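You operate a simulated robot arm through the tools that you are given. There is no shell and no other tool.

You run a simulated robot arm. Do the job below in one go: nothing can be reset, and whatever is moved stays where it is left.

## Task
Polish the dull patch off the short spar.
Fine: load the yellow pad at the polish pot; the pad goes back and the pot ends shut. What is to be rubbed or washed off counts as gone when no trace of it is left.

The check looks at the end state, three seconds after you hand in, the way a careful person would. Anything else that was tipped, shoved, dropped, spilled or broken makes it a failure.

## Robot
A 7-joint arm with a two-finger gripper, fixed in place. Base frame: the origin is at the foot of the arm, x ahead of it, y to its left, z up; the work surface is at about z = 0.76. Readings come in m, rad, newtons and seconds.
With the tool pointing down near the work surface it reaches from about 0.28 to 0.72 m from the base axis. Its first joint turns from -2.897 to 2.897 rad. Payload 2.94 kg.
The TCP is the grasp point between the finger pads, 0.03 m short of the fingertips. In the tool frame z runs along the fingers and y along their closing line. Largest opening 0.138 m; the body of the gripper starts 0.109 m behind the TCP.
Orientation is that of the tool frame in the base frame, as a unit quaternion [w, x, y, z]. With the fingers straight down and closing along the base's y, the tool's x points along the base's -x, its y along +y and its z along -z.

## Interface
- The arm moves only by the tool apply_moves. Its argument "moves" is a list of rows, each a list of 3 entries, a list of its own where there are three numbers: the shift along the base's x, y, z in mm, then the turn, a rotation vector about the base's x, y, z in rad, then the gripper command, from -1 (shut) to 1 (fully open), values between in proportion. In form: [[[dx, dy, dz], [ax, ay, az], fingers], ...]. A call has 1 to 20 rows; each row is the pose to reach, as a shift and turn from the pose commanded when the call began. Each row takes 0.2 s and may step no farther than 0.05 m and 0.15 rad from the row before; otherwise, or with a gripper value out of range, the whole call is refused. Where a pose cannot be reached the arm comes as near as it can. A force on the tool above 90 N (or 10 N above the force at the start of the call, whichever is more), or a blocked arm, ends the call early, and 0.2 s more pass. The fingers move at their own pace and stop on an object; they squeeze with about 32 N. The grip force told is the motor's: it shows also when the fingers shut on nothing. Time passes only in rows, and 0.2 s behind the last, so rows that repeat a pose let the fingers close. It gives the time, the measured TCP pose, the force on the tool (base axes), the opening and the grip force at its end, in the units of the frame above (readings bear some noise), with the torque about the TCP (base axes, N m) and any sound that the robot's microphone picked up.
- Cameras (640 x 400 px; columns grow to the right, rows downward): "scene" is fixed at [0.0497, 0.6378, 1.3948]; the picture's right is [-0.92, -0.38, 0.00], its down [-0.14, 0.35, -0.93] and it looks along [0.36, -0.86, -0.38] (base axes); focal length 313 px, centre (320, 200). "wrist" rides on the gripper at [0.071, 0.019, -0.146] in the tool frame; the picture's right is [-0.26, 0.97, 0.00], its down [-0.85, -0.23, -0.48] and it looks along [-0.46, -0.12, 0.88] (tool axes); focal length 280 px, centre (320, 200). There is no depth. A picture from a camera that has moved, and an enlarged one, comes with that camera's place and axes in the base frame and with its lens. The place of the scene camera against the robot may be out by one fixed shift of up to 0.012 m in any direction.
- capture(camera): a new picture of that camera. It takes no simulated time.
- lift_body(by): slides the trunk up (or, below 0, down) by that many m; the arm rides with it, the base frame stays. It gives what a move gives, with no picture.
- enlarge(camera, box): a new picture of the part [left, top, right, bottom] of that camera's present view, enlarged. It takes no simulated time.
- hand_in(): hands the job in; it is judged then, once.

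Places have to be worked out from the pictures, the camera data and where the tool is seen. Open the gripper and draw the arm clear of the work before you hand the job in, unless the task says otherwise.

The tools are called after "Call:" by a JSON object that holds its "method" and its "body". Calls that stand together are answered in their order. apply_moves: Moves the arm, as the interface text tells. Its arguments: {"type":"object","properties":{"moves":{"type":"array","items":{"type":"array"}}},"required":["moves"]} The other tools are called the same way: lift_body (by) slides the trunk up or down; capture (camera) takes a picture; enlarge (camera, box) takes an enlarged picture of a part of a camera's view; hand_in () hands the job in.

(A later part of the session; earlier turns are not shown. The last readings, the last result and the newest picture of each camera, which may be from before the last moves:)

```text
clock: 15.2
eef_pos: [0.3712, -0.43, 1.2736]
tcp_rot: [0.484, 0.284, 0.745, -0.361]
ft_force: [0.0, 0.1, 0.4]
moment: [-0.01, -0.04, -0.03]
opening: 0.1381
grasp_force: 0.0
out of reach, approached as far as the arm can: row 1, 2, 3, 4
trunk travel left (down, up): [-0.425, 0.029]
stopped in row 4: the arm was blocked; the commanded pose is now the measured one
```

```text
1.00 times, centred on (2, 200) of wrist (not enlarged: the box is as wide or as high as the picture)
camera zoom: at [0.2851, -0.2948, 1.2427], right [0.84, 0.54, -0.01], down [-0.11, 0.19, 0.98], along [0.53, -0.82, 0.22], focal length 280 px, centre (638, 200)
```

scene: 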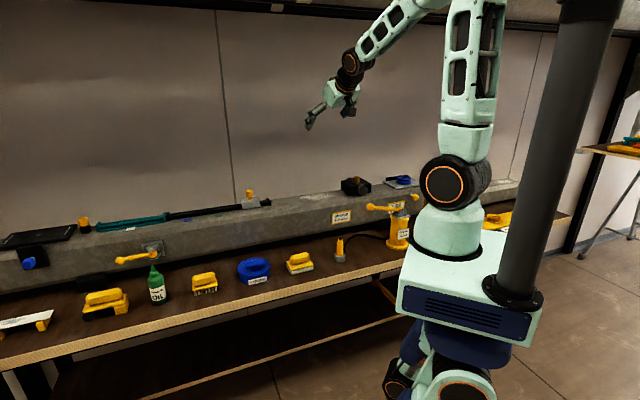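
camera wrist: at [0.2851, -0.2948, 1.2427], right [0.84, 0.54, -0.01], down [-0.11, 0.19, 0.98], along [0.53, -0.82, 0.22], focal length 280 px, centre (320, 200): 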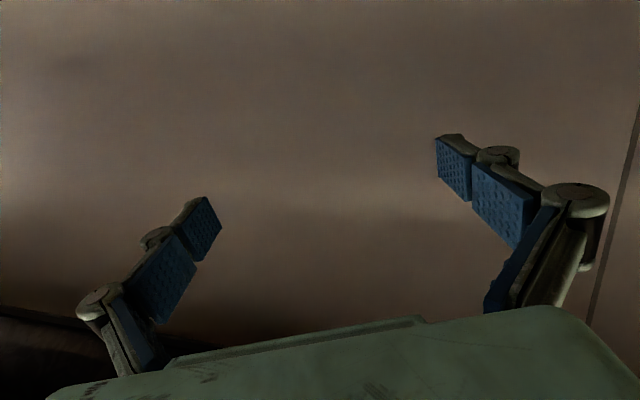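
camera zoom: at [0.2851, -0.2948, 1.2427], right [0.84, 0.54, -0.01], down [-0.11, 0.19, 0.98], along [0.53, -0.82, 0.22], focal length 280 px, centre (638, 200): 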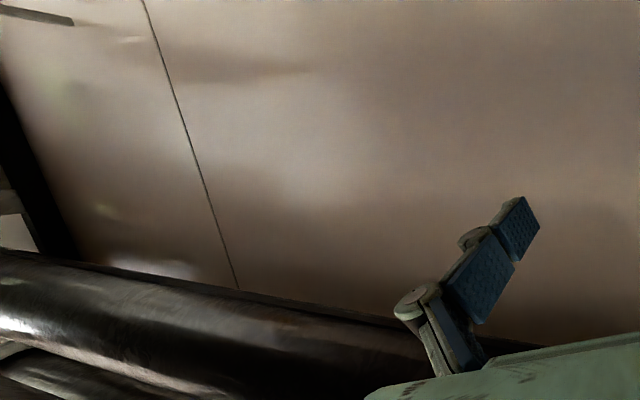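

There are now three candidate patches: overhead plate, the bench beam in front of the arm, and the far stub. I enlarge each strongly to compare what kind of patch it is.

Call:
{"method": "enlarge", "body": {"camera": "scene", "box": [295, 185, 345, 216]}}

Call:
{"method": "enlarge", "body": {"camera": "scene", "box": [485, 168, 535, 199]}}

Call:
{"method": "enlarge", "body": {"camera": "scene", "box": [350, 0, 550, 2]}}

```text
12.80 times, centred on (320, 200) of scene
camera zoom: at [0.0497, 0.6378, 1.3948], right [-0.92, -0.38, 0.0], down [-0.14, 0.35, -0.93], along [0.36, -0.86, -0.38], focal length 4008 px, centre (320, 194)
```

zoom: 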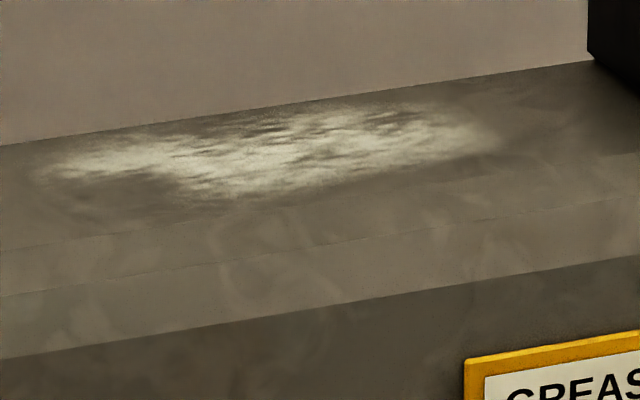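

```text
12.80 times, centred on (510, 184) of scene
camera zoom: at [0.0497, 0.6378, 1.3948], right [-0.92, -0.38, 0.0], down [-0.14, 0.35, -0.93], along [0.36, -0.86, -0.38], focal length 4008 px, centre (-2112, 411)
```

zoom: 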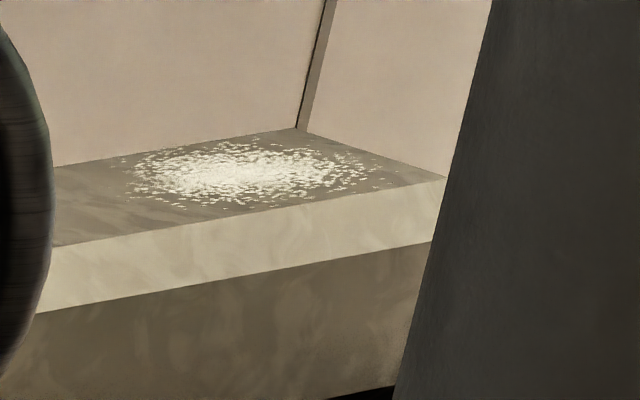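

```text
3.20 times, centred on (450, 1) of scene
camera zoom: at [0.0497, 0.6378, 1.3948], right [-0.92, -0.38, 0.0], down [-0.14, 0.35, -0.93], along [0.36, -0.86, -0.38], focal length 1002 px, centre (-96, 837)
```

zoom: 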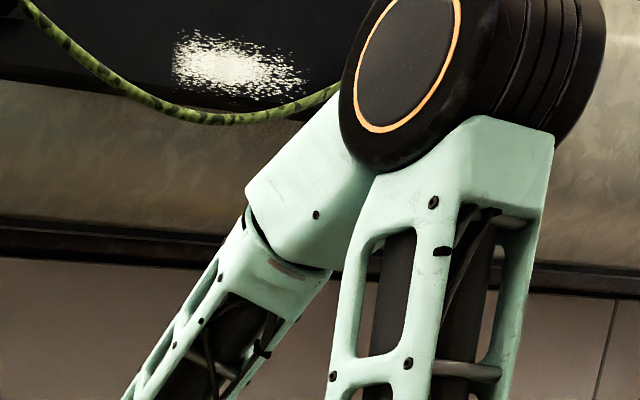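

The overhead and stub patches are grainy white salt, while the bench beam in front of the arm carries the only streaky dull patch, so that beam (short against the great overhead spar) is the target. I now level the tool again so I can inspect the pad and pot closely.

Call:
{"method": "apply_moves", "body": {"moves": [[[-1, 11, -5], [0.1095, 0.0695, 0], 1], [[-2, 22, -10], [0.219, 0.139, 0], 1], [[-3, 33, -16], [0.3284, 0.2084, 0], 1], [[-4, 44, -22], [0.4379, 0.2779, 0], 1], [[-5, 55, -27], [0.5474, 0.3474, 0], 1], [[-6, 66, -32], [0.6568, 0.4169, 0], 1], [[-8, 77, -38], [0.7663, 0.4864, 0], 1], [[-9, 88, -43], [0.8758, 0.5558, 0], 1], [[-10, 99, -49], [0.9852, 0.6253, 0], 1], [[-11, 110, -54], [1.0947, 0.6948, 0], 1]]}}

Call:
{"method": "apply_moves", "body": {"moves": [[[10, 15, 0], [0, 0, 0.137], 1], [[20, 30, 0], [0, 0, 0.275], 1], [[30, 45, 0], [0, 0, 0.412], 1], [[40, 60, 0], [0, 0, 0.55], 1], [[50, 75, 0], [0, 0, 0.688], 1], [[60, 90, 0], [0, 0, 0.825], 1], [[70, 105, 0], [0, 0, 0.963], 1], [[80, 115, 0], [0, 0, 1.1], 1], [[90, 125, 0], [0, 0, 1.238], 1], [[95, 132, 0], [0, 0, 1.375], 1], [[100, 140, 0], [0, 0, 1.513], 1]]}}

Call:
{"method": "capture", "body": {"camera": "wrist"}}

Call:
{"method": "capture", "body": {"camera": "scene"}}

```text
clock: 17.4
eef_pos: [0.3599, -0.3216, 1.2176]
tcp_rot: [-0.002, 0.356, 0.934, 0.001]
ft_force: [-0.5, -0.4, 0.1]
moment: [0.0, 0.0, 0.02]
opening: 0.1381
grasp_force: 0.2
trunk travel left (down, up): [-0.425, 0.029]
```

```text
clock: 19.8
eef_pos: [0.4607, -0.1788, 1.2208]
tcp_rot: [0.0, -0.383, 0.924, -0.001]
ft_force: [0.0, -0.6, -1.0]
moment: [-0.01, 0.0, -0.04]
opening: 0.1381
grasp_force: 0.0
trunk travel left (down, up): [-0.425, 0.029]
```

```text
taken
camera wrist: at [0.3969, -0.2154, 1.3667], right [-0.5, 0.87, 0.0], down [0.76, 0.44, 0.47], along [0.41, 0.23, -0.88], focal length 280 px, centre (320, 200)
```

wrist: 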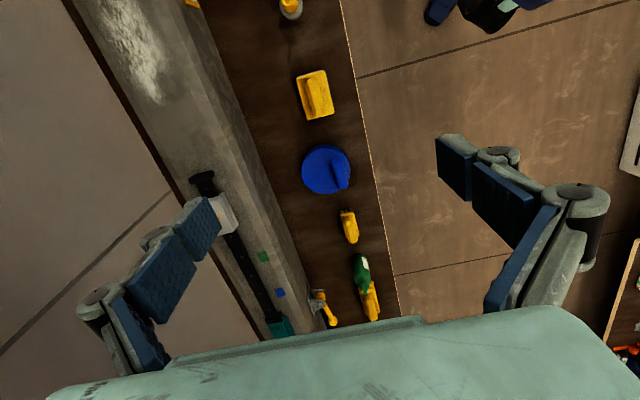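

```text
taken
```

scene: 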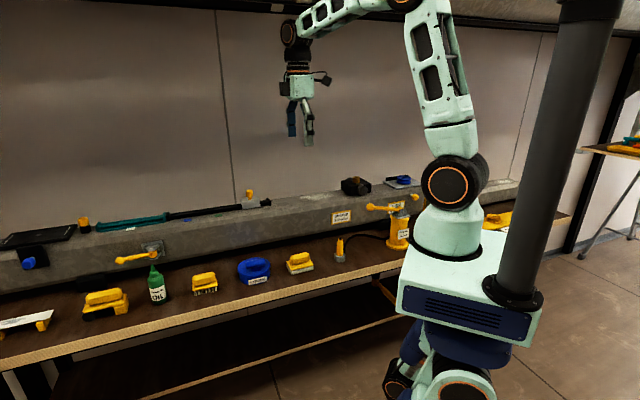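

The tool is now level with the fingers closing across the bench. I enlarge the pad and pot, then plan the descent.

Call:
{"method": "enlarge", "body": {"camera": "wrist", "box": [270, 50, 390, 125]}}

Call:
{"method": "enlarge", "body": {"camera": "wrist", "box": [270, 125, 390, 200]}}

Call:
{"method": "enlarge", "body": {"camera": "scene", "box": [220, 240, 332, 310]}}

Call:
{"method": "enlarge", "body": {"camera": "wrist", "box": [60, 0, 300, 150]}}

```text
5.33 times, centred on (330, 88) of wrist
camera zoom: at [0.3969, -0.2154, 1.3667], right [-0.5, 0.87, 0.0], down [0.76, 0.44, 0.47], along [0.41, 0.23, -0.88], focal length 1495 px, centre (267, 800)
```

zoom: 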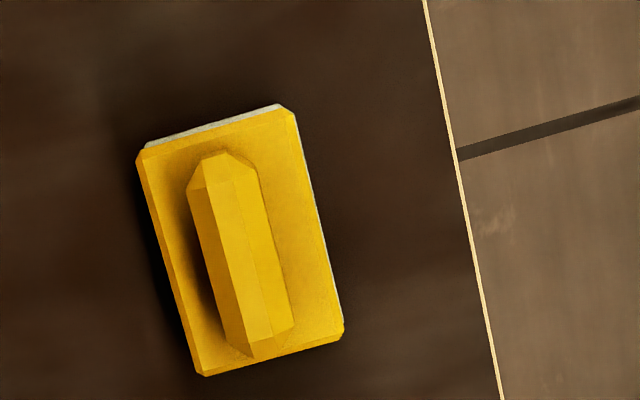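

```text
5.33 times, centred on (330, 162) of wrist
camera zoom: at [0.3969, -0.2154, 1.3667], right [-0.5, 0.87, 0.0], down [0.76, 0.44, 0.47], along [0.41, 0.23, -0.88], focal length 1495 px, centre (267, 400)
```

zoom: 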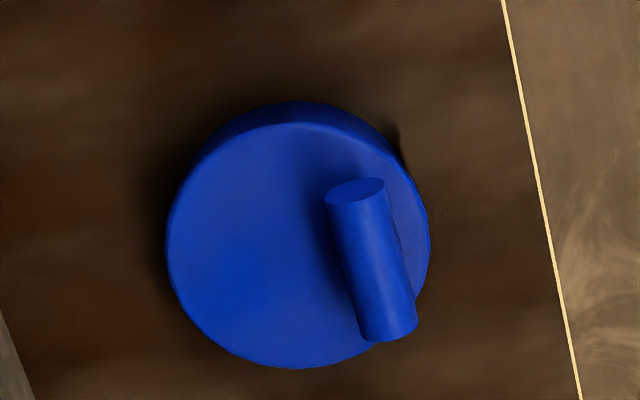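

```text
5.71 times, centred on (276, 275) of scene
camera zoom: at [0.0497, 0.6378, 1.3948], right [-0.92, -0.38, 0.0], down [-0.14, 0.35, -0.93], along [0.36, -0.86, -0.38], focal length 1790 px, centre (571, -229)
```

zoom: 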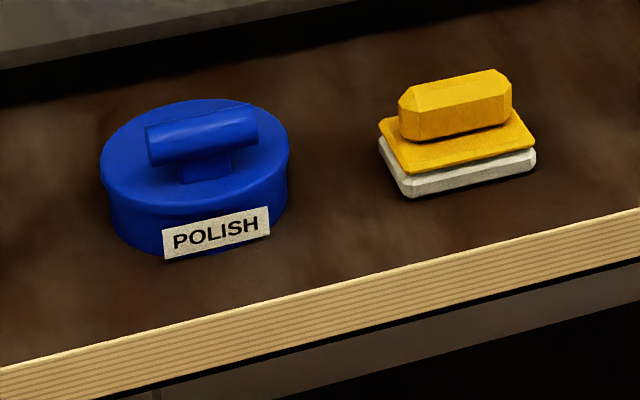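

```text
2.67 times, centred on (180, 75) of wrist
camera zoom: at [0.3969, -0.2154, 1.3667], right [-0.5, 0.87, 0.0], down [0.76, 0.44, 0.47], along [0.41, 0.23, -0.88], focal length 748 px, centre (693, 533)
```

zoom: 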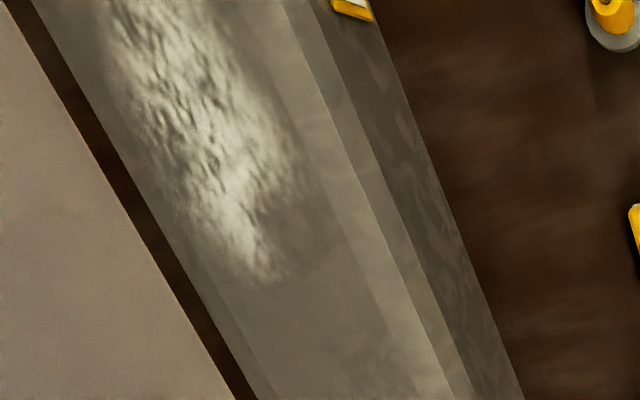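

The pad's handle runs roughly along the bench, and the pot lid carries a bar handle that looks offset toward the bench front. I descend 0.2 m for a closer look.

Call:
{"method": "apply_moves", "body": {"moves": [[[0, 0, -45], [0, 0, 0], 1], [[0, 0, -90], [0, 0, 0], 1], [[0, 0, -135], [0, 0, 0], 1], [[0, 0, -180], [0, 0, 0], 1], [[0, 0, -210], [0, 0, 0], 1]]}}

Call:
{"method": "capture", "body": {"camera": "wrist"}}

Call:
{"method": "enlarge", "body": {"camera": "wrist", "box": [230, 0, 400, 106]}}

Call:
{"method": "enlarge", "body": {"camera": "wrist", "box": [230, 100, 430, 225]}}

```text
clock: 21.0
eef_pos: [0.4634, -0.1798, 1.0097]
tcp_rot: [0.0, -0.382, 0.924, -0.001]
ft_force: [0.1, -0.7, -0.2]
moment: [0.01, 0.03, 0.02]
opening: 0.1377
grasp_force: 0.1
trunk travel left (down, up): [-0.425, 0.029]
```

```text
taken
camera wrist: at [0.399, -0.2148, 1.1552], right [-0.49, 0.87, 0.0], down [0.76, 0.44, 0.48], along [0.41, 0.23, -0.88], focal length 280 px, centre (320, 200)
```

wrist: 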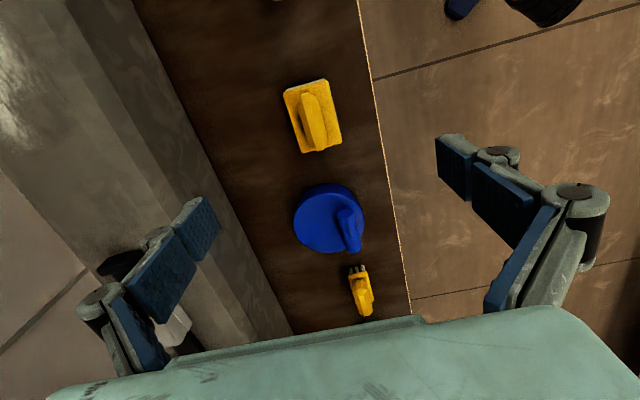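

```text
3.76 times, centred on (315, 53) of wrist
camera zoom: at [0.399, -0.2148, 1.1552], right [-0.49, 0.87, 0.0], down [0.76, 0.44, 0.48], along [0.41, 0.23, -0.88], focal length 1056 px, centre (339, 753)
```

zoom: 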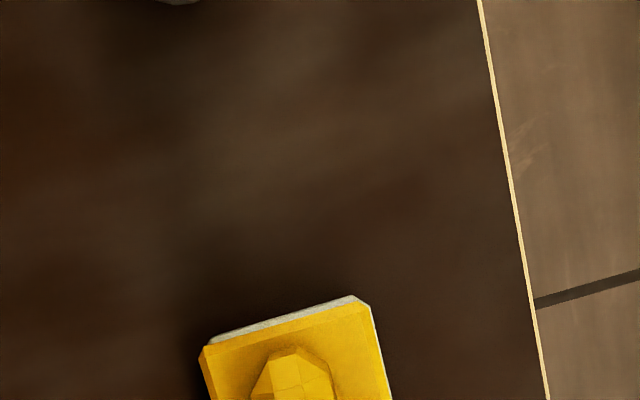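

```text
3.20 times, centred on (330, 162) of wrist
camera zoom: at [0.399, -0.2148, 1.1552], right [-0.49, 0.87, 0.0], down [0.76, 0.44, 0.48], along [0.41, 0.23, -0.88], focal length 897 px, centre (288, 320)
```

zoom: 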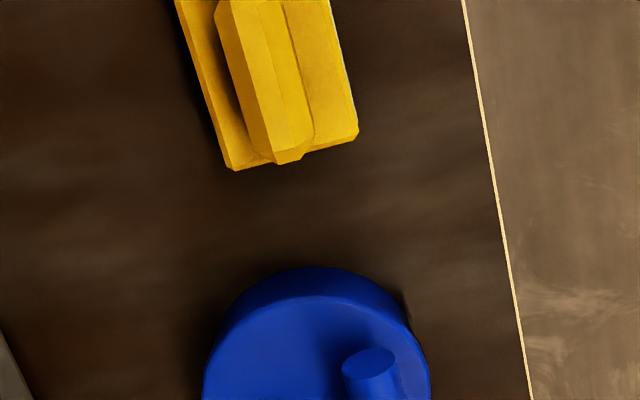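

I take tighter enlargements of the pad and the pot from this height to triangulate them.

Call:
{"method": "enlarge", "body": {"camera": "wrist", "box": [250, 70, 378, 150]}}

Call:
{"method": "enlarge", "body": {"camera": "wrist", "box": [266, 178, 394, 258]}}

```text
5.00 times, centred on (314, 110) of wrist
camera zoom: at [0.399, -0.2148, 1.1552], right [-0.49, 0.87, 0.0], down [0.76, 0.44, 0.48], along [0.41, 0.23, -0.88], focal length 1402 px, centre (350, 650)
```

zoom: 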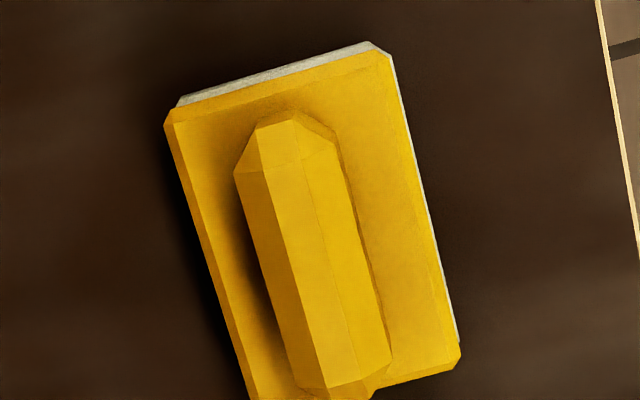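

```text
5.00 times, centred on (330, 218) of wrist
camera zoom: at [0.399, -0.2148, 1.1552], right [-0.49, 0.87, 0.0], down [0.76, 0.44, 0.48], along [0.41, 0.23, -0.88], focal length 1402 px, centre (270, 110)
```

zoom: 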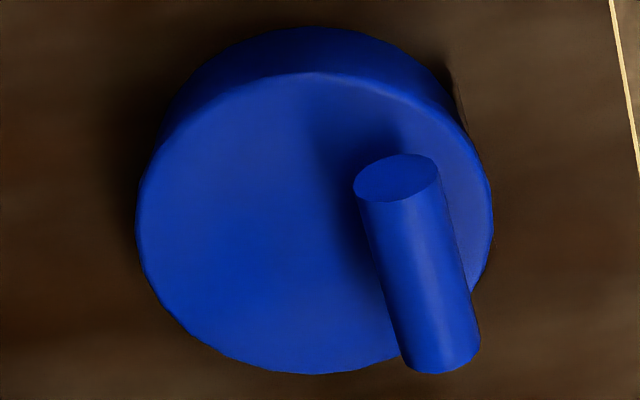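

Triangulating gives the lid top centre at about (0.595,-0.087,0.794), its bar handle at (0.575,-0.065,0.828) running along the bench, and the pad handle at (0.4745,-0.182,~0.795). The bar sits 30 mm off centre to the front, so the lid may be hinged at the back; I move above the bar and check alignment.

Call:
{"method": "apply_moves", "body": {"moves": [[[28, 29, 0], [0, 0, 0], 0.5], [[57, 57, -10], [0, 0, 0], 0.1], [[85, 86, -30], [0, 0, 0], 0.1], [[114, 115, -50], [0, 0, 0], 0.1], [[114, 115, -80], [0, 0, 0], 0.1]]}}

Call:
{"method": "capture", "body": {"camera": "wrist"}}

Call:
{"method": "enlarge", "body": {"camera": "scene", "box": [200, 200, 360, 300]}}

```text
clock: 22.2
eef_pos: [0.5743, -0.0664, 0.9318]
tcp_rot: [0.0, -0.381, 0.924, -0.001]
ft_force: [0.7, 0.2, 0.4]
moment: [-0.02, 0.03, 0.01]
opening: 0.0758
grasp_force: 0.1
trunk travel left (down, up): [-0.425, 0.029]
```

```text
taken
camera wrist: at [0.5112, -0.1012, 1.0782], right [-0.49, 0.87, 0.0], down [0.76, 0.44, 0.48], along [0.41, 0.23, -0.88], focal length 280 px, centre (320, 200)
```

wrist: 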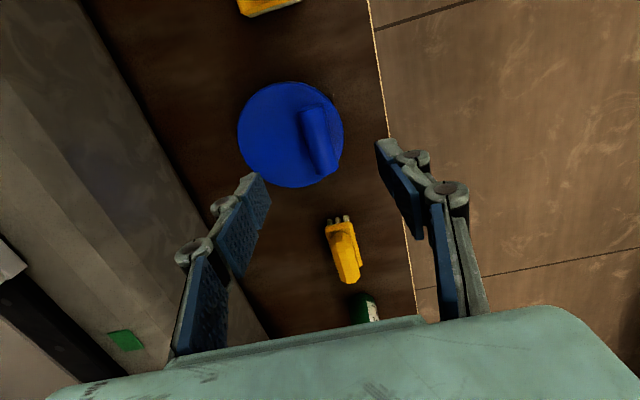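

```text
4.00 times, centred on (280, 250) of scene
camera zoom: at [0.0497, 0.6378, 1.3948], right [-0.92, -0.38, 0.0], down [-0.14, 0.35, -0.93], along [0.36, -0.86, -0.38], focal length 1253 px, centre (480, 0)
```

zoom: 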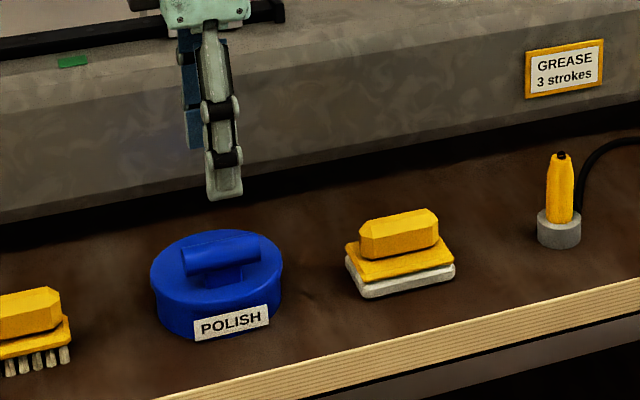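

The bar projects right under the grasp point, so I descend to z≈0.836 (fingertips just above the lid) and close gently on the bar.

Call:
{"method": "apply_moves", "body": {"moves": [[[0, 0, -40], [0, 0, 0], 0.0], [[0, 0, -75], [0, 0, 0], 0.0], [[0, 0, -92], [0, 0, 0], 0.0], [[0, 0, -92], [0, 0, 0], 0.0]]}}

Call:
{"method": "capture", "body": {"camera": "wrist"}}

Call:
{"method": "enlarge", "body": {"camera": "scene", "box": [210, 225, 330, 300]}}

```text
clock: 23.2
eef_pos: [0.5711, -0.0683, 0.8375]
tcp_rot: [-0.001, -0.381, 0.925, -0.001]
ft_force: [0.4, 1.0, -0.5]
moment: [-0.01, 0.01, -0.04]
opening: 0.0691
grasp_force: 0.0
trunk travel left (down, up): [-0.425, 0.029]
```

```text
taken
camera wrist: at [0.5082, -0.103, 0.9837], right [-0.49, 0.87, 0.0], down [0.76, 0.44, 0.48], along [0.41, 0.23, -0.88], focal length 280 px, centre (320, 200)
```

wrist: 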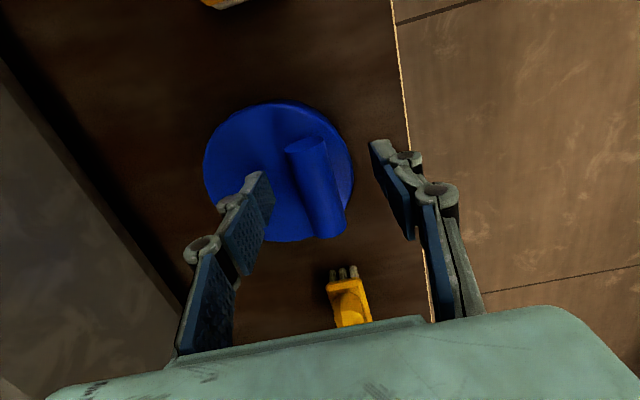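

```text
5.33 times, centred on (270, 262) of scene
camera zoom: at [0.0497, 0.6378, 1.3948], right [-0.92, -0.38, 0.0], down [-0.14, 0.35, -0.93], along [0.36, -0.86, -0.38], focal length 1670 px, centre (587, -133)
```

zoom: 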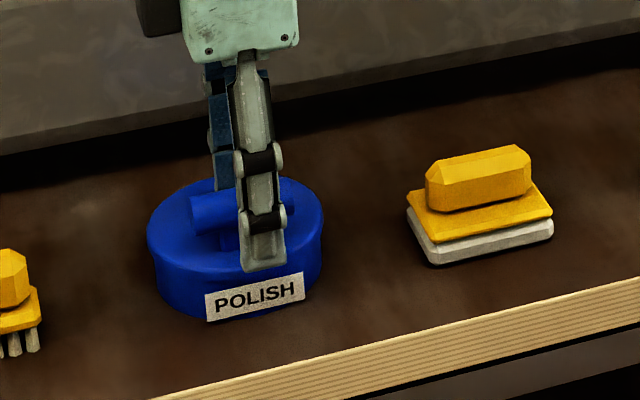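

The bar is centred between the fingers. I close on it.

Call:
{"method": "apply_moves", "body": {"moves": [[[0, 0, 0], [0, 0, 0], -0.3], [[0, 0, 0], [0, 0, 0], -0.55], [[0, 0, 0], [0, 0, 0], -0.8], [[0, 0, 0], [0, 0, 0], -1], [[0, 0, 0], [0, 0, 0], -1]]}}

Call:
{"method": "capture", "body": {"camera": "wrist"}}

```text
clock: 24.4
eef_pos: [0.5732, -0.0701, 0.8392]
tcp_rot: [0.001, -0.381, 0.924, -0.002]
ft_force: [9.2, -8.4, -1.2]
moment: [-0.13, -0.22, 0.21]
opening: 0.0223
grasp_force: 45.0
trunk travel left (down, up): [-0.425, 0.029]
```

```text
taken
camera wrist: at [0.5094, -0.1046, 0.9839], right [-0.49, 0.87, 0.0], down [0.76, 0.44, 0.48], along [0.42, 0.23, -0.88], focal length 280 px, centre (320, 200)
```

wrist: 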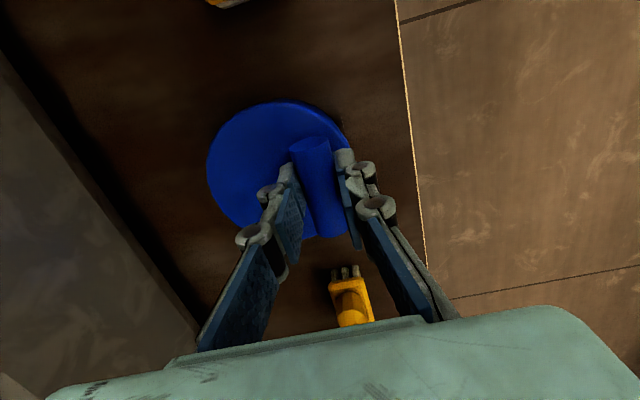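

Bar gripped (22 mm), with about 12 N sideways because my command was ~3 mm off. I relieve that by shifting the command 3 mm toward the beam and read the forces.

Call:
{"method": "apply_moves", "body": {"moves": [[[2.2, -2.2, 0], [0, 0, 0], -1], [[2.2, -2.2, 0], [0, 0, 0], -1]]}}

Call:
{"method": "apply_moves", "body": {"moves": [[[0, 0, 3], [0, 0, 0], -1], [[0, 0, 6], [0, 0, 0], -1], [[0, 0, 6], [0, 0, 0], -1]]}}

Call:
{"method": "enlarge", "body": {"camera": "scene", "box": [210, 225, 330, 300]}}

```text
clock: 25.0
eef_pos: [0.5743, -0.0705, 0.8394]
tcp_rot: [0.0, -0.382, 0.924, 0.0]
ft_force: [-2.1, -5.2, 4.2]
moment: [0.12, -0.22, 0.12]
opening: 0.0223
grasp_force: 45.2
trunk travel left (down, up): [-0.425, 0.029]
```

```text
clock: 25.8
eef_pos: [0.5749, -0.07, 0.8423]
tcp_rot: [-0.002, -0.381, 0.925, -0.001]
ft_force: [1.3, -11.7, -9.2]
moment: [-0.17, 0.48, 0.22]
opening: 0.0224
grasp_force: 45.0
trunk travel left (down, up): [-0.425, 0.029]
```

```text
5.33 times, centred on (270, 262) of scene
camera zoom: at [0.0497, 0.6378, 1.3948], right [-0.92, -0.38, 0.0], down [-0.14, 0.35, -0.93], along [0.36, -0.86, -0.38], focal length 1670 px, centre (587, -133)
```

zoom: 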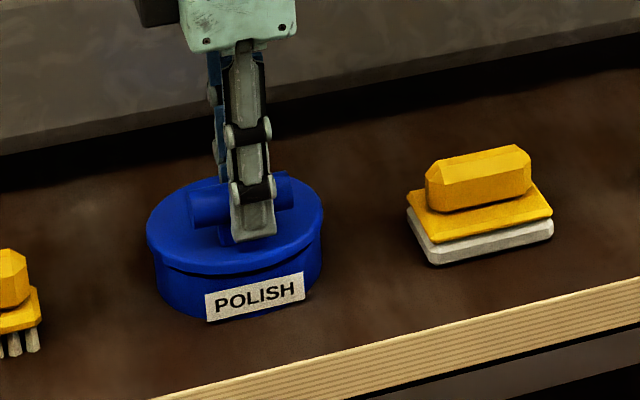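

The front of the lid has risen while the back stays, and the pull is back-and-down, so the lid is hinged at the rear. I follow the hinge arc with the tool turning along, to about 15 degrees, and check the forces.

Call:
{"method": "apply_moves", "body": {"moves": [[[3.3, -3.3, 0.9], [0.0617, 0.0617, 0], -1], [[7.1, -7.1, 7.3], [0.1234, 0.1234, 0], -1], [[11.3, -11.3, 13.3], [0.185, 0.185, 0], -1], [[11.3, -11.3, 13.3], [0.185, 0.185, 0], -1]]}}

Call:
{"method": "enlarge", "body": {"camera": "scene", "box": [210, 225, 330, 300]}}

Call:
{"method": "capture", "body": {"camera": "wrist"}}

```text
clock: 26.8
eef_pos: [0.5841, -0.0804, 0.8587]
tcp_rot: [-0.052, -0.379, 0.916, 0.122]
ft_force: [-19.2, -6.4, 4.5]
moment: [-0.38, 0.63, 0.38]
opening: 0.0223
grasp_force: 44.9
trunk travel left (down, up): [-0.425, 0.029]
```

```text
5.33 times, centred on (270, 262) of scene
camera zoom: at [0.0497, 0.6378, 1.3948], right [-0.92, -0.38, 0.0], down [-0.14, 0.35, -0.93], along [0.36, -0.86, -0.38], focal length 1670 px, centre (587, -133)
```

zoom: 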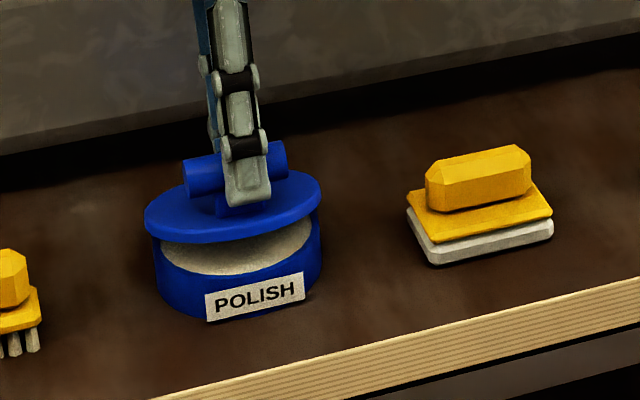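

```text
taken
camera wrist: at [0.5475, -0.1418, 1.0036], right [-0.47, 0.84, 0.25], down [0.85, 0.35, 0.4], along [0.25, 0.4, -0.88], focal length 280 px, centre (320, 200)
```

wrist: 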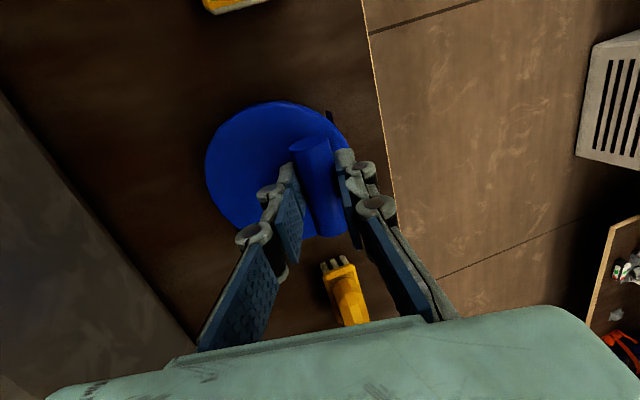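

The lid turns on its rear hinge and the polish inside is visible. There is an 18 N sideways push along the bench, so I shift the command 4 mm in that direction to relieve it and read again.

Call:
{"method": "apply_moves", "body": {"moves": [[[-1.5, -1.5, 0], [0, 0, 0], -1], [[-2.8, -2.8, 0], [0, 0, 0], -1], [[-2.8, -2.8, 0], [0, 0, 0], -1]]}}

```text
clock: 27.6
eef_pos: [0.5834, -0.0798, 0.8563]
tcp_rot: [-0.05, -0.378, 0.917, 0.12]
ft_force: [-10.2, 6.9, 5.6]
moment: [0.03, 0.51, 0.25]
opening: 0.0223
grasp_force: 45.0
trunk travel left (down, up): [-0.425, 0.029]
```

Now about 12 N remains, pointing away from the hinge, which is fine. I loosen the fingers slightly around the bar to test whether the lid holds its own position.

Call:
{"method": "apply_moves", "body": {"moves": [[[-1.5, 1.5, 1.5], [0, 0, 0], -1], [[-1.5, 1.5, 1.5], [0, 0, 0], -0.5], [[-1.5, 1.5, 1.5], [0, 0, 0], -0.45], [[-1.5, 1.5, 1.5], [0, 0, 0], -0.45]]}}

Call:
{"method": "enlarge", "body": {"camera": "scene", "box": [210, 225, 330, 300]}}

Call:
{"method": "capture", "body": {"camera": "wrist"}}

```text
clock: 28.6
eef_pos: [0.5814, -0.0813, 0.858]
tcp_rot: [-0.049, -0.378, 0.917, 0.119]
ft_force: [-0.7, 0.2, 0.5]
moment: [-0.03, 0.02, 0.01]
opening: 0.0378
grasp_force: 0.0
trunk travel left (down, up): [-0.425, 0.029]
```

```text
5.33 times, centred on (270, 262) of scene
camera zoom: at [0.0497, 0.6378, 1.3948], right [-0.92, -0.38, 0.0], down [-0.14, 0.35, -0.93], along [0.36, -0.86, -0.38], focal length 1670 px, centre (587, -133)
```

zoom: 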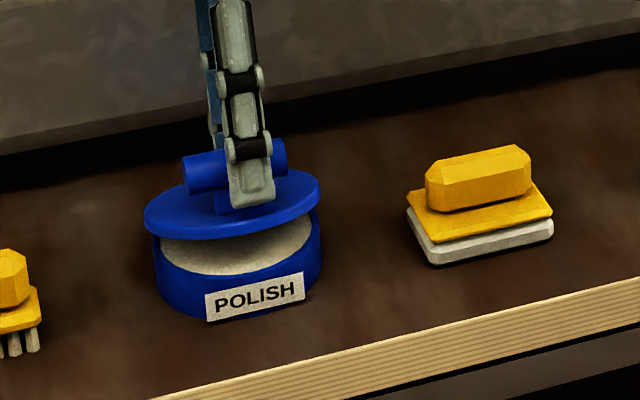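

```text
taken
camera wrist: at [0.5464, -0.143, 1.0048], right [-0.47, 0.85, 0.25], down [0.85, 0.35, 0.4], along [0.25, 0.4, -0.88], focal length 280 px, centre (320, 200)
```

wrist: 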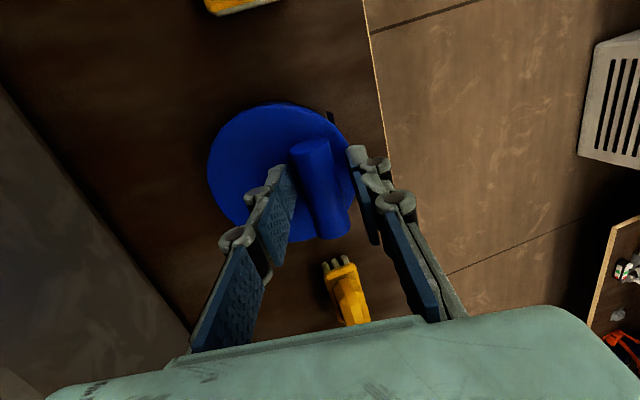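

The lid stays at about 15 degrees by itself, so the hinge has friction. I back the fingers off along the lid's normal and level the tool, so I can straddle one end of the bar (clear of its stem) and swing the lid further.

Call:
{"method": "apply_moves", "body": {"moves": [[[0, 0, 0], [0, 0, 0], -0.2], [[3, -3, 15], [0, 0, 0], -0.1], [[7, -7, 35], [0, 0, 0], -0.1], [[10.7, -10.7, 58], [0, 0, 0], -0.1], [[5, -5, 75], [-0.09, -0.09, 0], -0.1], [[0, 0, 85], [-0.185, -0.185, 0], -0.1]]}}

Call:
{"method": "capture", "body": {"camera": "wrist"}}

Call:
{"method": "enlarge", "body": {"camera": "wrist", "box": [220, 80, 380, 180]}}

Call:
{"method": "enlarge", "body": {"camera": "scene", "box": [210, 225, 330, 300]}}

```text
clock: 30.0
eef_pos: [0.5834, -0.0803, 0.9428]
tcp_rot: [0.001, -0.381, 0.925, -0.001]
ft_force: [0.2, -0.6, -0.4]
moment: [-0.01, 0.0, 0.01]
opening: 0.062
grasp_force: 0.1
trunk travel left (down, up): [-0.425, 0.029]
```

```text
taken
camera wrist: at [0.5186, -0.1154, 1.0878], right [-0.49, 0.87, 0.0], down [0.76, 0.44, 0.48], along [0.42, 0.23, -0.88], focal length 280 px, centre (320, 200)
```

wrist: 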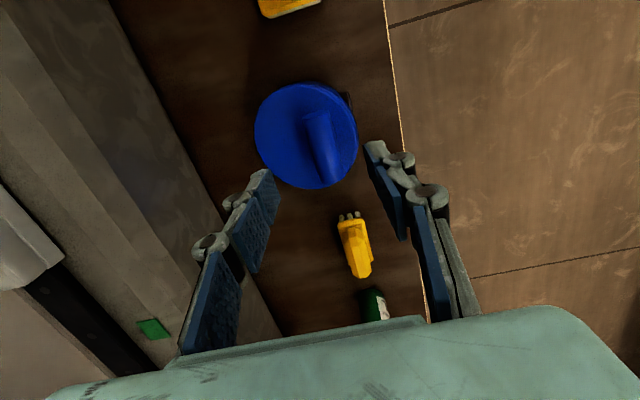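

```text
4.00 times, centred on (300, 130) of wrist
camera zoom: at [0.5186, -0.1154, 1.0878], right [-0.49, 0.87, 0.0], down [0.76, 0.44, 0.48], along [0.42, 0.23, -0.88], focal length 1122 px, centre (400, 480)
```

zoom: 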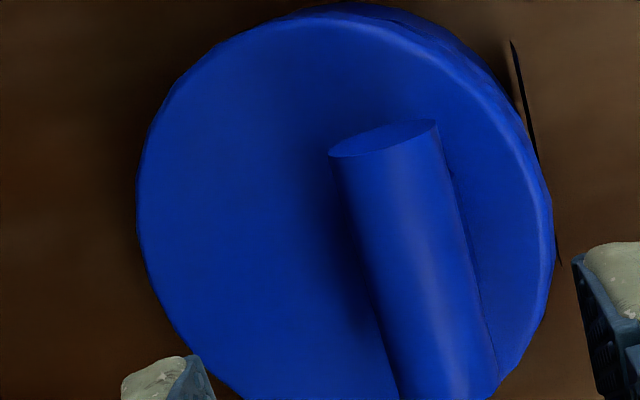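

```text
5.33 times, centred on (270, 262) of scene
camera zoom: at [0.0497, 0.6378, 1.3948], right [-0.92, -0.38, 0.0], down [-0.14, 0.35, -0.93], along [0.36, -0.86, -0.38], focal length 1670 px, centre (587, -133)
```

zoom: 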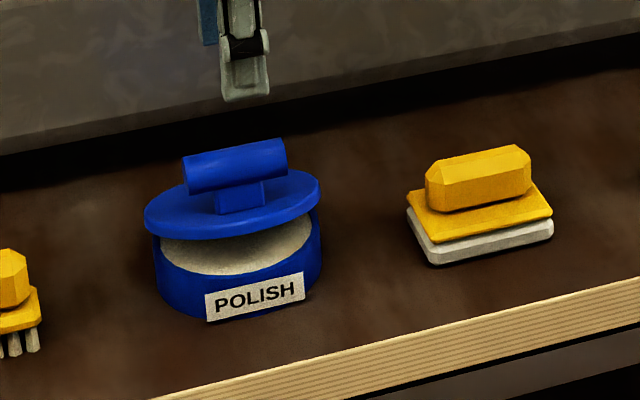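

The bar's near end lies at about e=0.331 along the bench (x≈0.562,y≈-0.094,z≈0.846). I lower the half-open fingers so they straddle that end, clear of the stem.

Call:
{"method": "apply_moves", "body": {"moves": [[[-10, -7, -10], [0, 0, 0], -0.42], [[-18.8, -13.9, -30], [0, 0, 0], -0.42], [[-18.8, -13.9, -60], [0, 0, 0], -0.42], [[-18.8, -13.9, -82], [0, 0, 0], -0.42], [[-18.8, -13.9, -82], [0, 0, 0], -0.42]]}}

Call:
{"method": "capture", "body": {"camera": "wrist"}}

Call:
{"method": "enlarge", "body": {"camera": "scene", "box": [210, 225, 330, 300]}}

```text
clock: 31.2
eef_pos: [0.5655, -0.0943, 0.8615]
tcp_rot: [0.0, -0.382, 0.924, -0.001]
ft_force: [-0.4, -0.1, 0.0]
moment: [0.0, 0.0, 0.0]
opening: 0.0398
grasp_force: 0.1
trunk travel left (down, up): [-0.425, 0.029]
```

```text
taken
camera wrist: at [0.5011, -0.1295, 1.0073], right [-0.49, 0.87, 0.0], down [0.76, 0.44, 0.48], along [0.41, 0.23, -0.88], focal length 280 px, centre (320, 200)
```

wrist: 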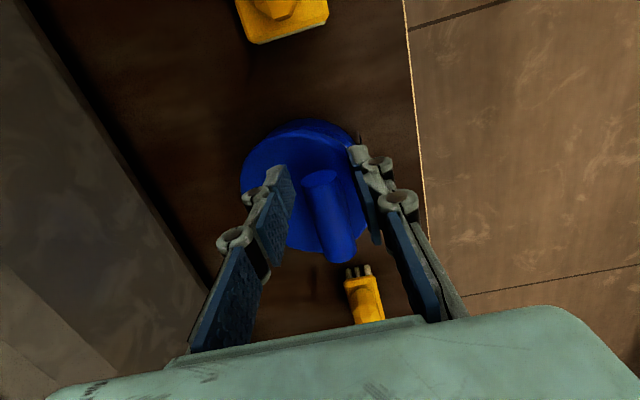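

```text
5.33 times, centred on (270, 262) of scene
camera zoom: at [0.0497, 0.6378, 1.3948], right [-0.92, -0.38, 0.0], down [-0.14, 0.35, -0.93], along [0.36, -0.86, -0.38], focal length 1670 px, centre (587, -133)
```

zoom: 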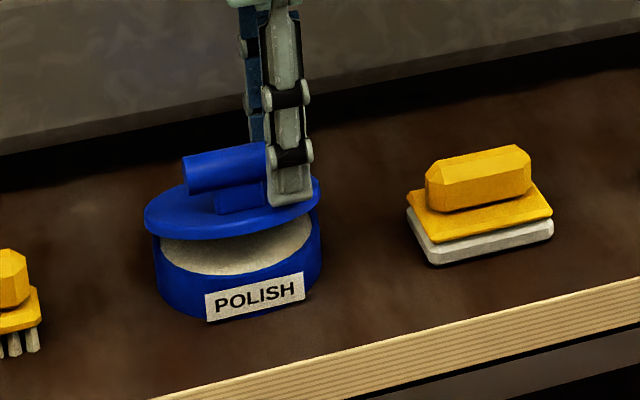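

The finger pair straddles only the outer part of the bar. I swing the lid along its arc to roughly 55-60 degrees, pushing with the front finger.

Call:
{"method": "apply_moves", "body": {"moves": [[[0, 0, 0], [0, 0, 0], -0.52], [[3.5, -3.5, 5], [0, 0, 0], -0.52], [[7.1, -7.1, 10], [0, 0, 0], -0.52], [[11, -11, 15], [0, 0, 0], -0.52], [[14.8, -14.8, 19], [0, 0, 0], -0.52], [[19.4, -19.4, 22], [0, 0, 0], -0.52], [[24, -24, 25], [0, 0, 0], -0.52], [[28.6, -28.6, 27], [0, 0, 0], -0.52], [[33.2, -33.2, 29], [0, 0, 0], -0.52], [[38, -38, 30], [0, 0, 0], -0.52]]}}

Call:
{"method": "capture", "body": {"camera": "wrist"}}

Call:
{"method": "enlarge", "body": {"camera": "scene", "box": [210, 225, 330, 300]}}

```text
clock: 33.4
eef_pos: [0.6014, -0.1317, 0.8929]
tcp_rot: [0.001, -0.382, 0.924, -0.001]
ft_force: [-7.5, 2.3, 11.7]
moment: [0.23, 0.33, 0.13]
opening: 0.0376
grasp_force: 3.4
trunk travel left (down, up): [-0.425, 0.029]
```

```text
taken
camera wrist: at [0.537, -0.1665, 1.0387], right [-0.5, 0.87, 0.0], down [0.76, 0.44, 0.48], along [0.41, 0.23, -0.88], focal length 280 px, centre (320, 200)
```

wrist: 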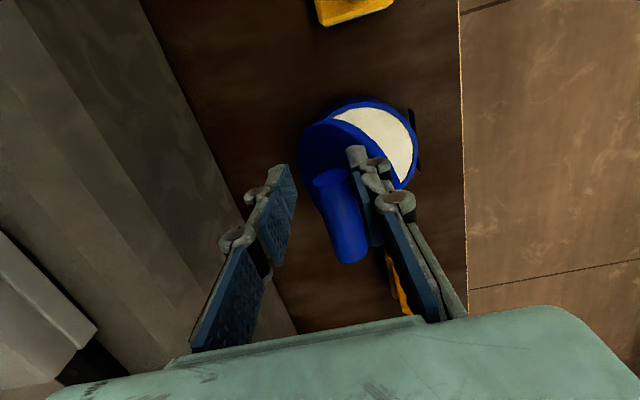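

```text
5.33 times, centred on (270, 262) of scene
camera zoom: at [0.0497, 0.6378, 1.3948], right [-0.92, -0.38, 0.0], down [-0.14, 0.35, -0.93], along [0.36, -0.86, -0.38], focal length 1670 px, centre (587, -133)
```

zoom: 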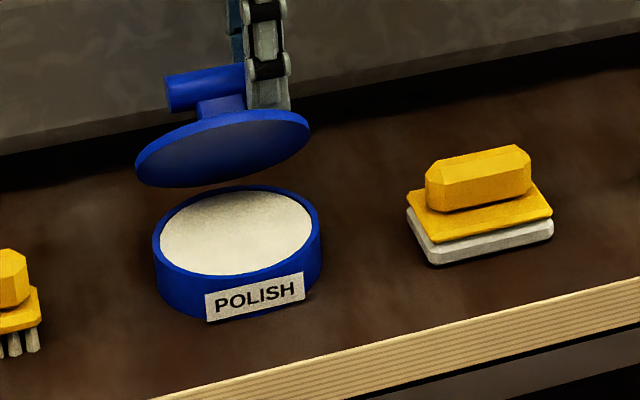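

The lid is up at roughly 55 degrees and the pale polish shows. The fingertips press slightly on the lid, so I raise 5 mm and push on toward about 75-80 degrees.

Call:
{"method": "apply_moves", "body": {"moves": [[[0, 0, 5], [0, 0, 0], -0.5], [[3.5, -3.5, 6], [0, 0, 0], -0.5], [[7, -7, 6], [0, 0, 0], -0.5], [[10.6, -10.6, 6], [0, 0, 0], -0.5], [[14, -14, 6], [0, 0, 0], -0.5], [[17.7, -17.7, 6], [0, 0, 0], -0.5]]}}

Call:
{"method": "capture", "body": {"camera": "wrist"}}

Call:
{"method": "enlarge", "body": {"camera": "scene", "box": [210, 225, 330, 300]}}

```text
clock: 34.8
eef_pos: [0.6196, -0.1499, 0.8976]
tcp_rot: [0.001, -0.382, 0.924, -0.001]
ft_force: [-0.5, 1.0, 6.5]
moment: [0.12, 0.09, 0.04]
opening: 0.0358
grasp_force: 0.2
trunk travel left (down, up): [-0.425, 0.029]
```

```text
taken
camera wrist: at [0.5559, -0.1853, 1.0438], right [-0.49, 0.87, 0.0], down [0.76, 0.44, 0.48], along [0.41, 0.23, -0.88], focal length 280 px, centre (320, 200)
```

wrist: 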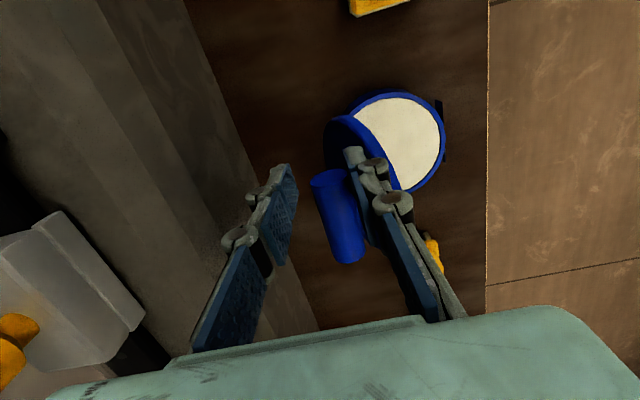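

```text
5.33 times, centred on (270, 262) of scene
camera zoom: at [0.0497, 0.6378, 1.3948], right [-0.92, -0.38, 0.0], down [-0.14, 0.35, -0.93], along [0.36, -0.86, -0.38], focal length 1670 px, centre (587, -133)
```

zoom: 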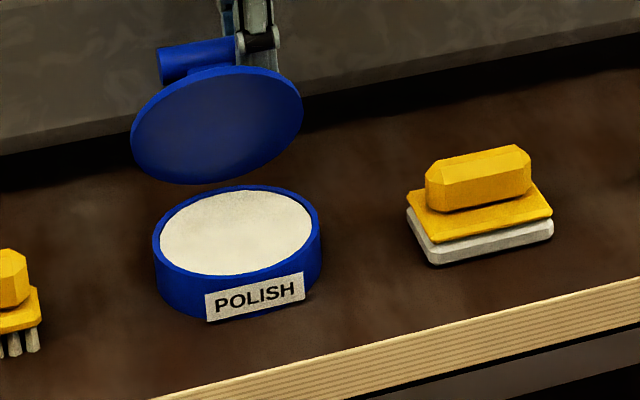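

The lid stands at roughly 70-75 degrees. I lift the fingers clear, close them, and come down in front of the lid to push its underside past vertical.

Call:
{"method": "apply_moves", "body": {"moves": [[[0, 0, 30], [0, 0, 0], -0.5], [[0, 0, 65], [0, 0, 0], -0.5], [[-17, 30, 70], [0, 0, 0], -0.7], [[-35, 63, 70], [0, 0, 0], -1], [[-52.5, 95, 70], [0, 0, 0], -1], [[-52.5, 95, 70], [0, 0, 0], -1]]}}

Call:
{"method": "capture", "body": {"camera": "wrist"}}

Call:
{"method": "enlarge", "body": {"camera": "scene", "box": [210, 225, 330, 300]}}

```text
clock: 36.2
eef_pos: [0.5666, -0.0538, 0.9657]
tcp_rot: [-0.001, -0.38, 0.925, -0.001]
ft_force: [0.9, -0.2, 0.5]
moment: [-0.02, 0.01, 0.04]
opening: 0.0002
grasp_force: 28.4
trunk travel left (down, up): [-0.425, 0.029]
```

```text
taken
camera wrist: at [0.504, -0.0879, 1.1106], right [-0.49, 0.87, 0.0], down [0.76, 0.44, 0.48], along [0.41, 0.23, -0.88], focal length 280 px, centre (320, 200)
```

wrist: 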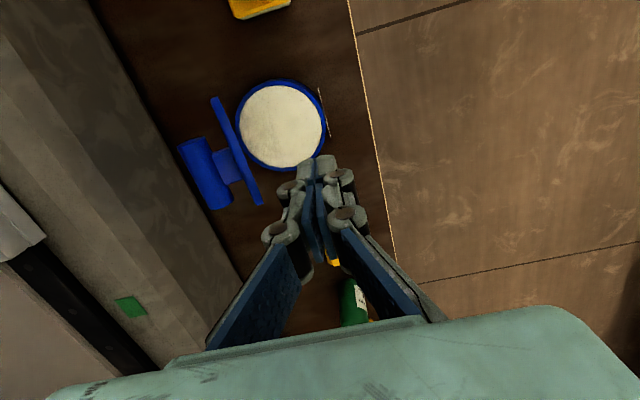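

```text
5.33 times, centred on (270, 262) of scene
camera zoom: at [0.0497, 0.6378, 1.3948], right [-0.92, -0.38, 0.0], down [-0.14, 0.35, -0.93], along [0.36, -0.86, -0.38], focal length 1670 px, centre (587, -133)
```

zoom: 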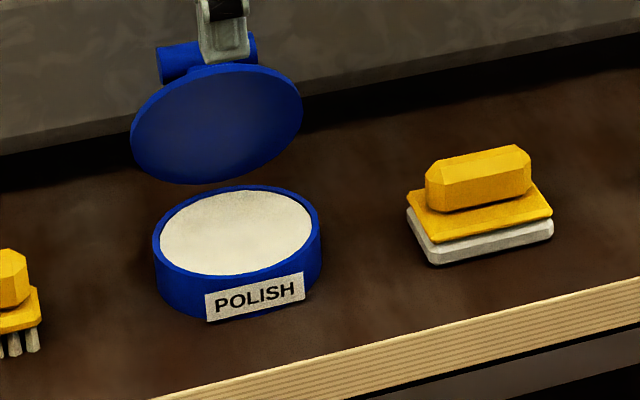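

From above the lid looks edge-on, leaning forward about 20 degrees, so it needs pushing past vertical for hand clearance. I lower the closed fingers in front of it and push back in steps.

Call:
{"method": "apply_moves", "body": {"moves": [[[0, 0, -35], [0, 0, 0], -1], [[0, 0, -67], [0, 0, 0], -1], [[10.6, -10.6, -67], [0, 0, 0], -1], [[21.2, -21.2, -67], [0, 0, 0], -1], [[31.8, -31.8, -67], [0, 0, 0], -1], [[38.9, -38.9, -67], [0, 0, 0], -1], [[46, -46, -67], [0, 0, 0], -1]]}}

Call:
{"method": "capture", "body": {"camera": "wrist"}}

Call:
{"method": "enlarge", "body": {"camera": "scene", "box": [210, 225, 330, 300]}}

```text
clock: 37.8
eef_pos: [0.6137, -0.101, 0.9017]
tcp_rot: [0.0, -0.382, 0.924, -0.001]
ft_force: [-0.1, -0.6, -0.6]
moment: [0.03, -0.02, 0.0]
opening: 0.0002
grasp_force: 28.3
trunk travel left (down, up): [-0.425, 0.029]
```

```text
taken
camera wrist: at [0.5502, -0.1353, 1.047], right [-0.5, 0.87, 0.0], down [0.76, 0.44, 0.47], along [0.41, 0.23, -0.88], focal length 280 px, centre (320, 200)
```

wrist: 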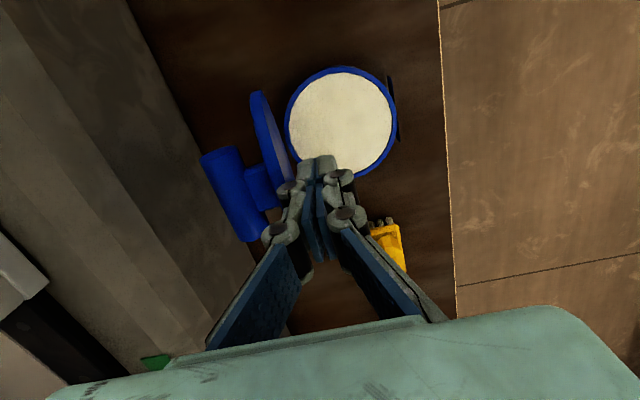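

```text
5.33 times, centred on (270, 262) of scene
camera zoom: at [0.0497, 0.6378, 1.3948], right [-0.92, -0.38, 0.0], down [-0.14, 0.35, -0.93], along [0.36, -0.86, -0.38], focal length 1670 px, centre (587, -133)
```

zoom: 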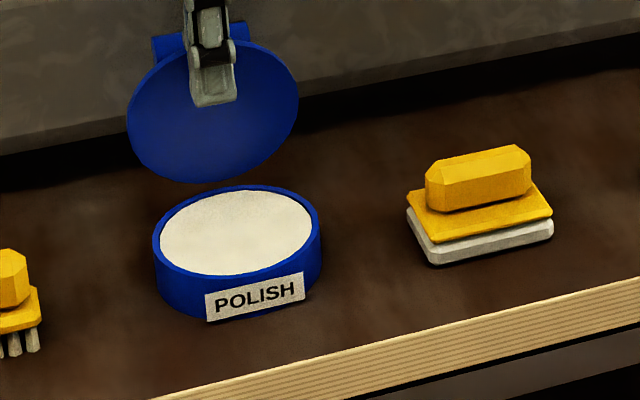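

The lid is nearly vertical with almost no resistance. I push on another 30 mm in small steps to take it past vertical.

Call:
{"method": "apply_moves", "body": {"moves": [[[5, -5, 0], [0, 0, 0], -1], [[10, -10, 0], [0, 0, 0], -1], [[15, -15, 0], [0, 0, 0], -1], [[20, -20, 0], [0, 0, 0], -1]]}}

Call:
{"method": "capture", "body": {"camera": "wrist"}}

Call:
{"method": "enlarge", "body": {"camera": "scene", "box": [210, 225, 330, 300]}}

```text
clock: 38.8
eef_pos: [0.6336, -0.1208, 0.9004]
tcp_rot: [-0.001, -0.381, 0.925, 0.0]
ft_force: [-0.3, 0.6, -0.5]
moment: [0.0, -0.01, 0.01]
opening: 0.0001
grasp_force: 28.6
trunk travel left (down, up): [-0.425, 0.029]
```

```text
taken
camera wrist: at [0.5699, -0.1558, 1.046], right [-0.49, 0.87, 0.0], down [0.76, 0.44, 0.47], along [0.41, 0.23, -0.88], focal length 280 px, centre (320, 200)
```

wrist: 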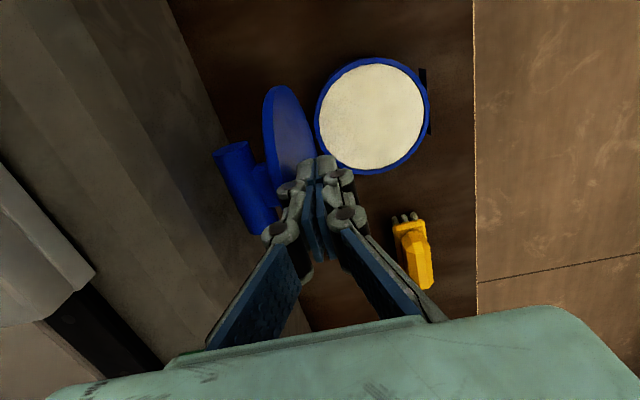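

```text
5.33 times, centred on (270, 262) of scene
camera zoom: at [0.0497, 0.6378, 1.3948], right [-0.92, -0.38, 0.0], down [-0.14, 0.35, -0.93], along [0.36, -0.86, -0.38], focal length 1670 px, centre (587, -133)
```

zoom: 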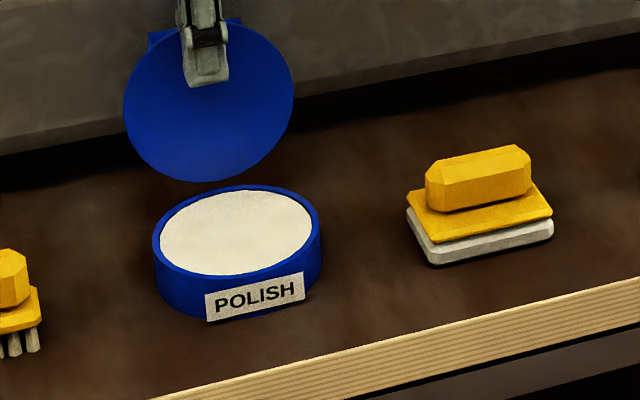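

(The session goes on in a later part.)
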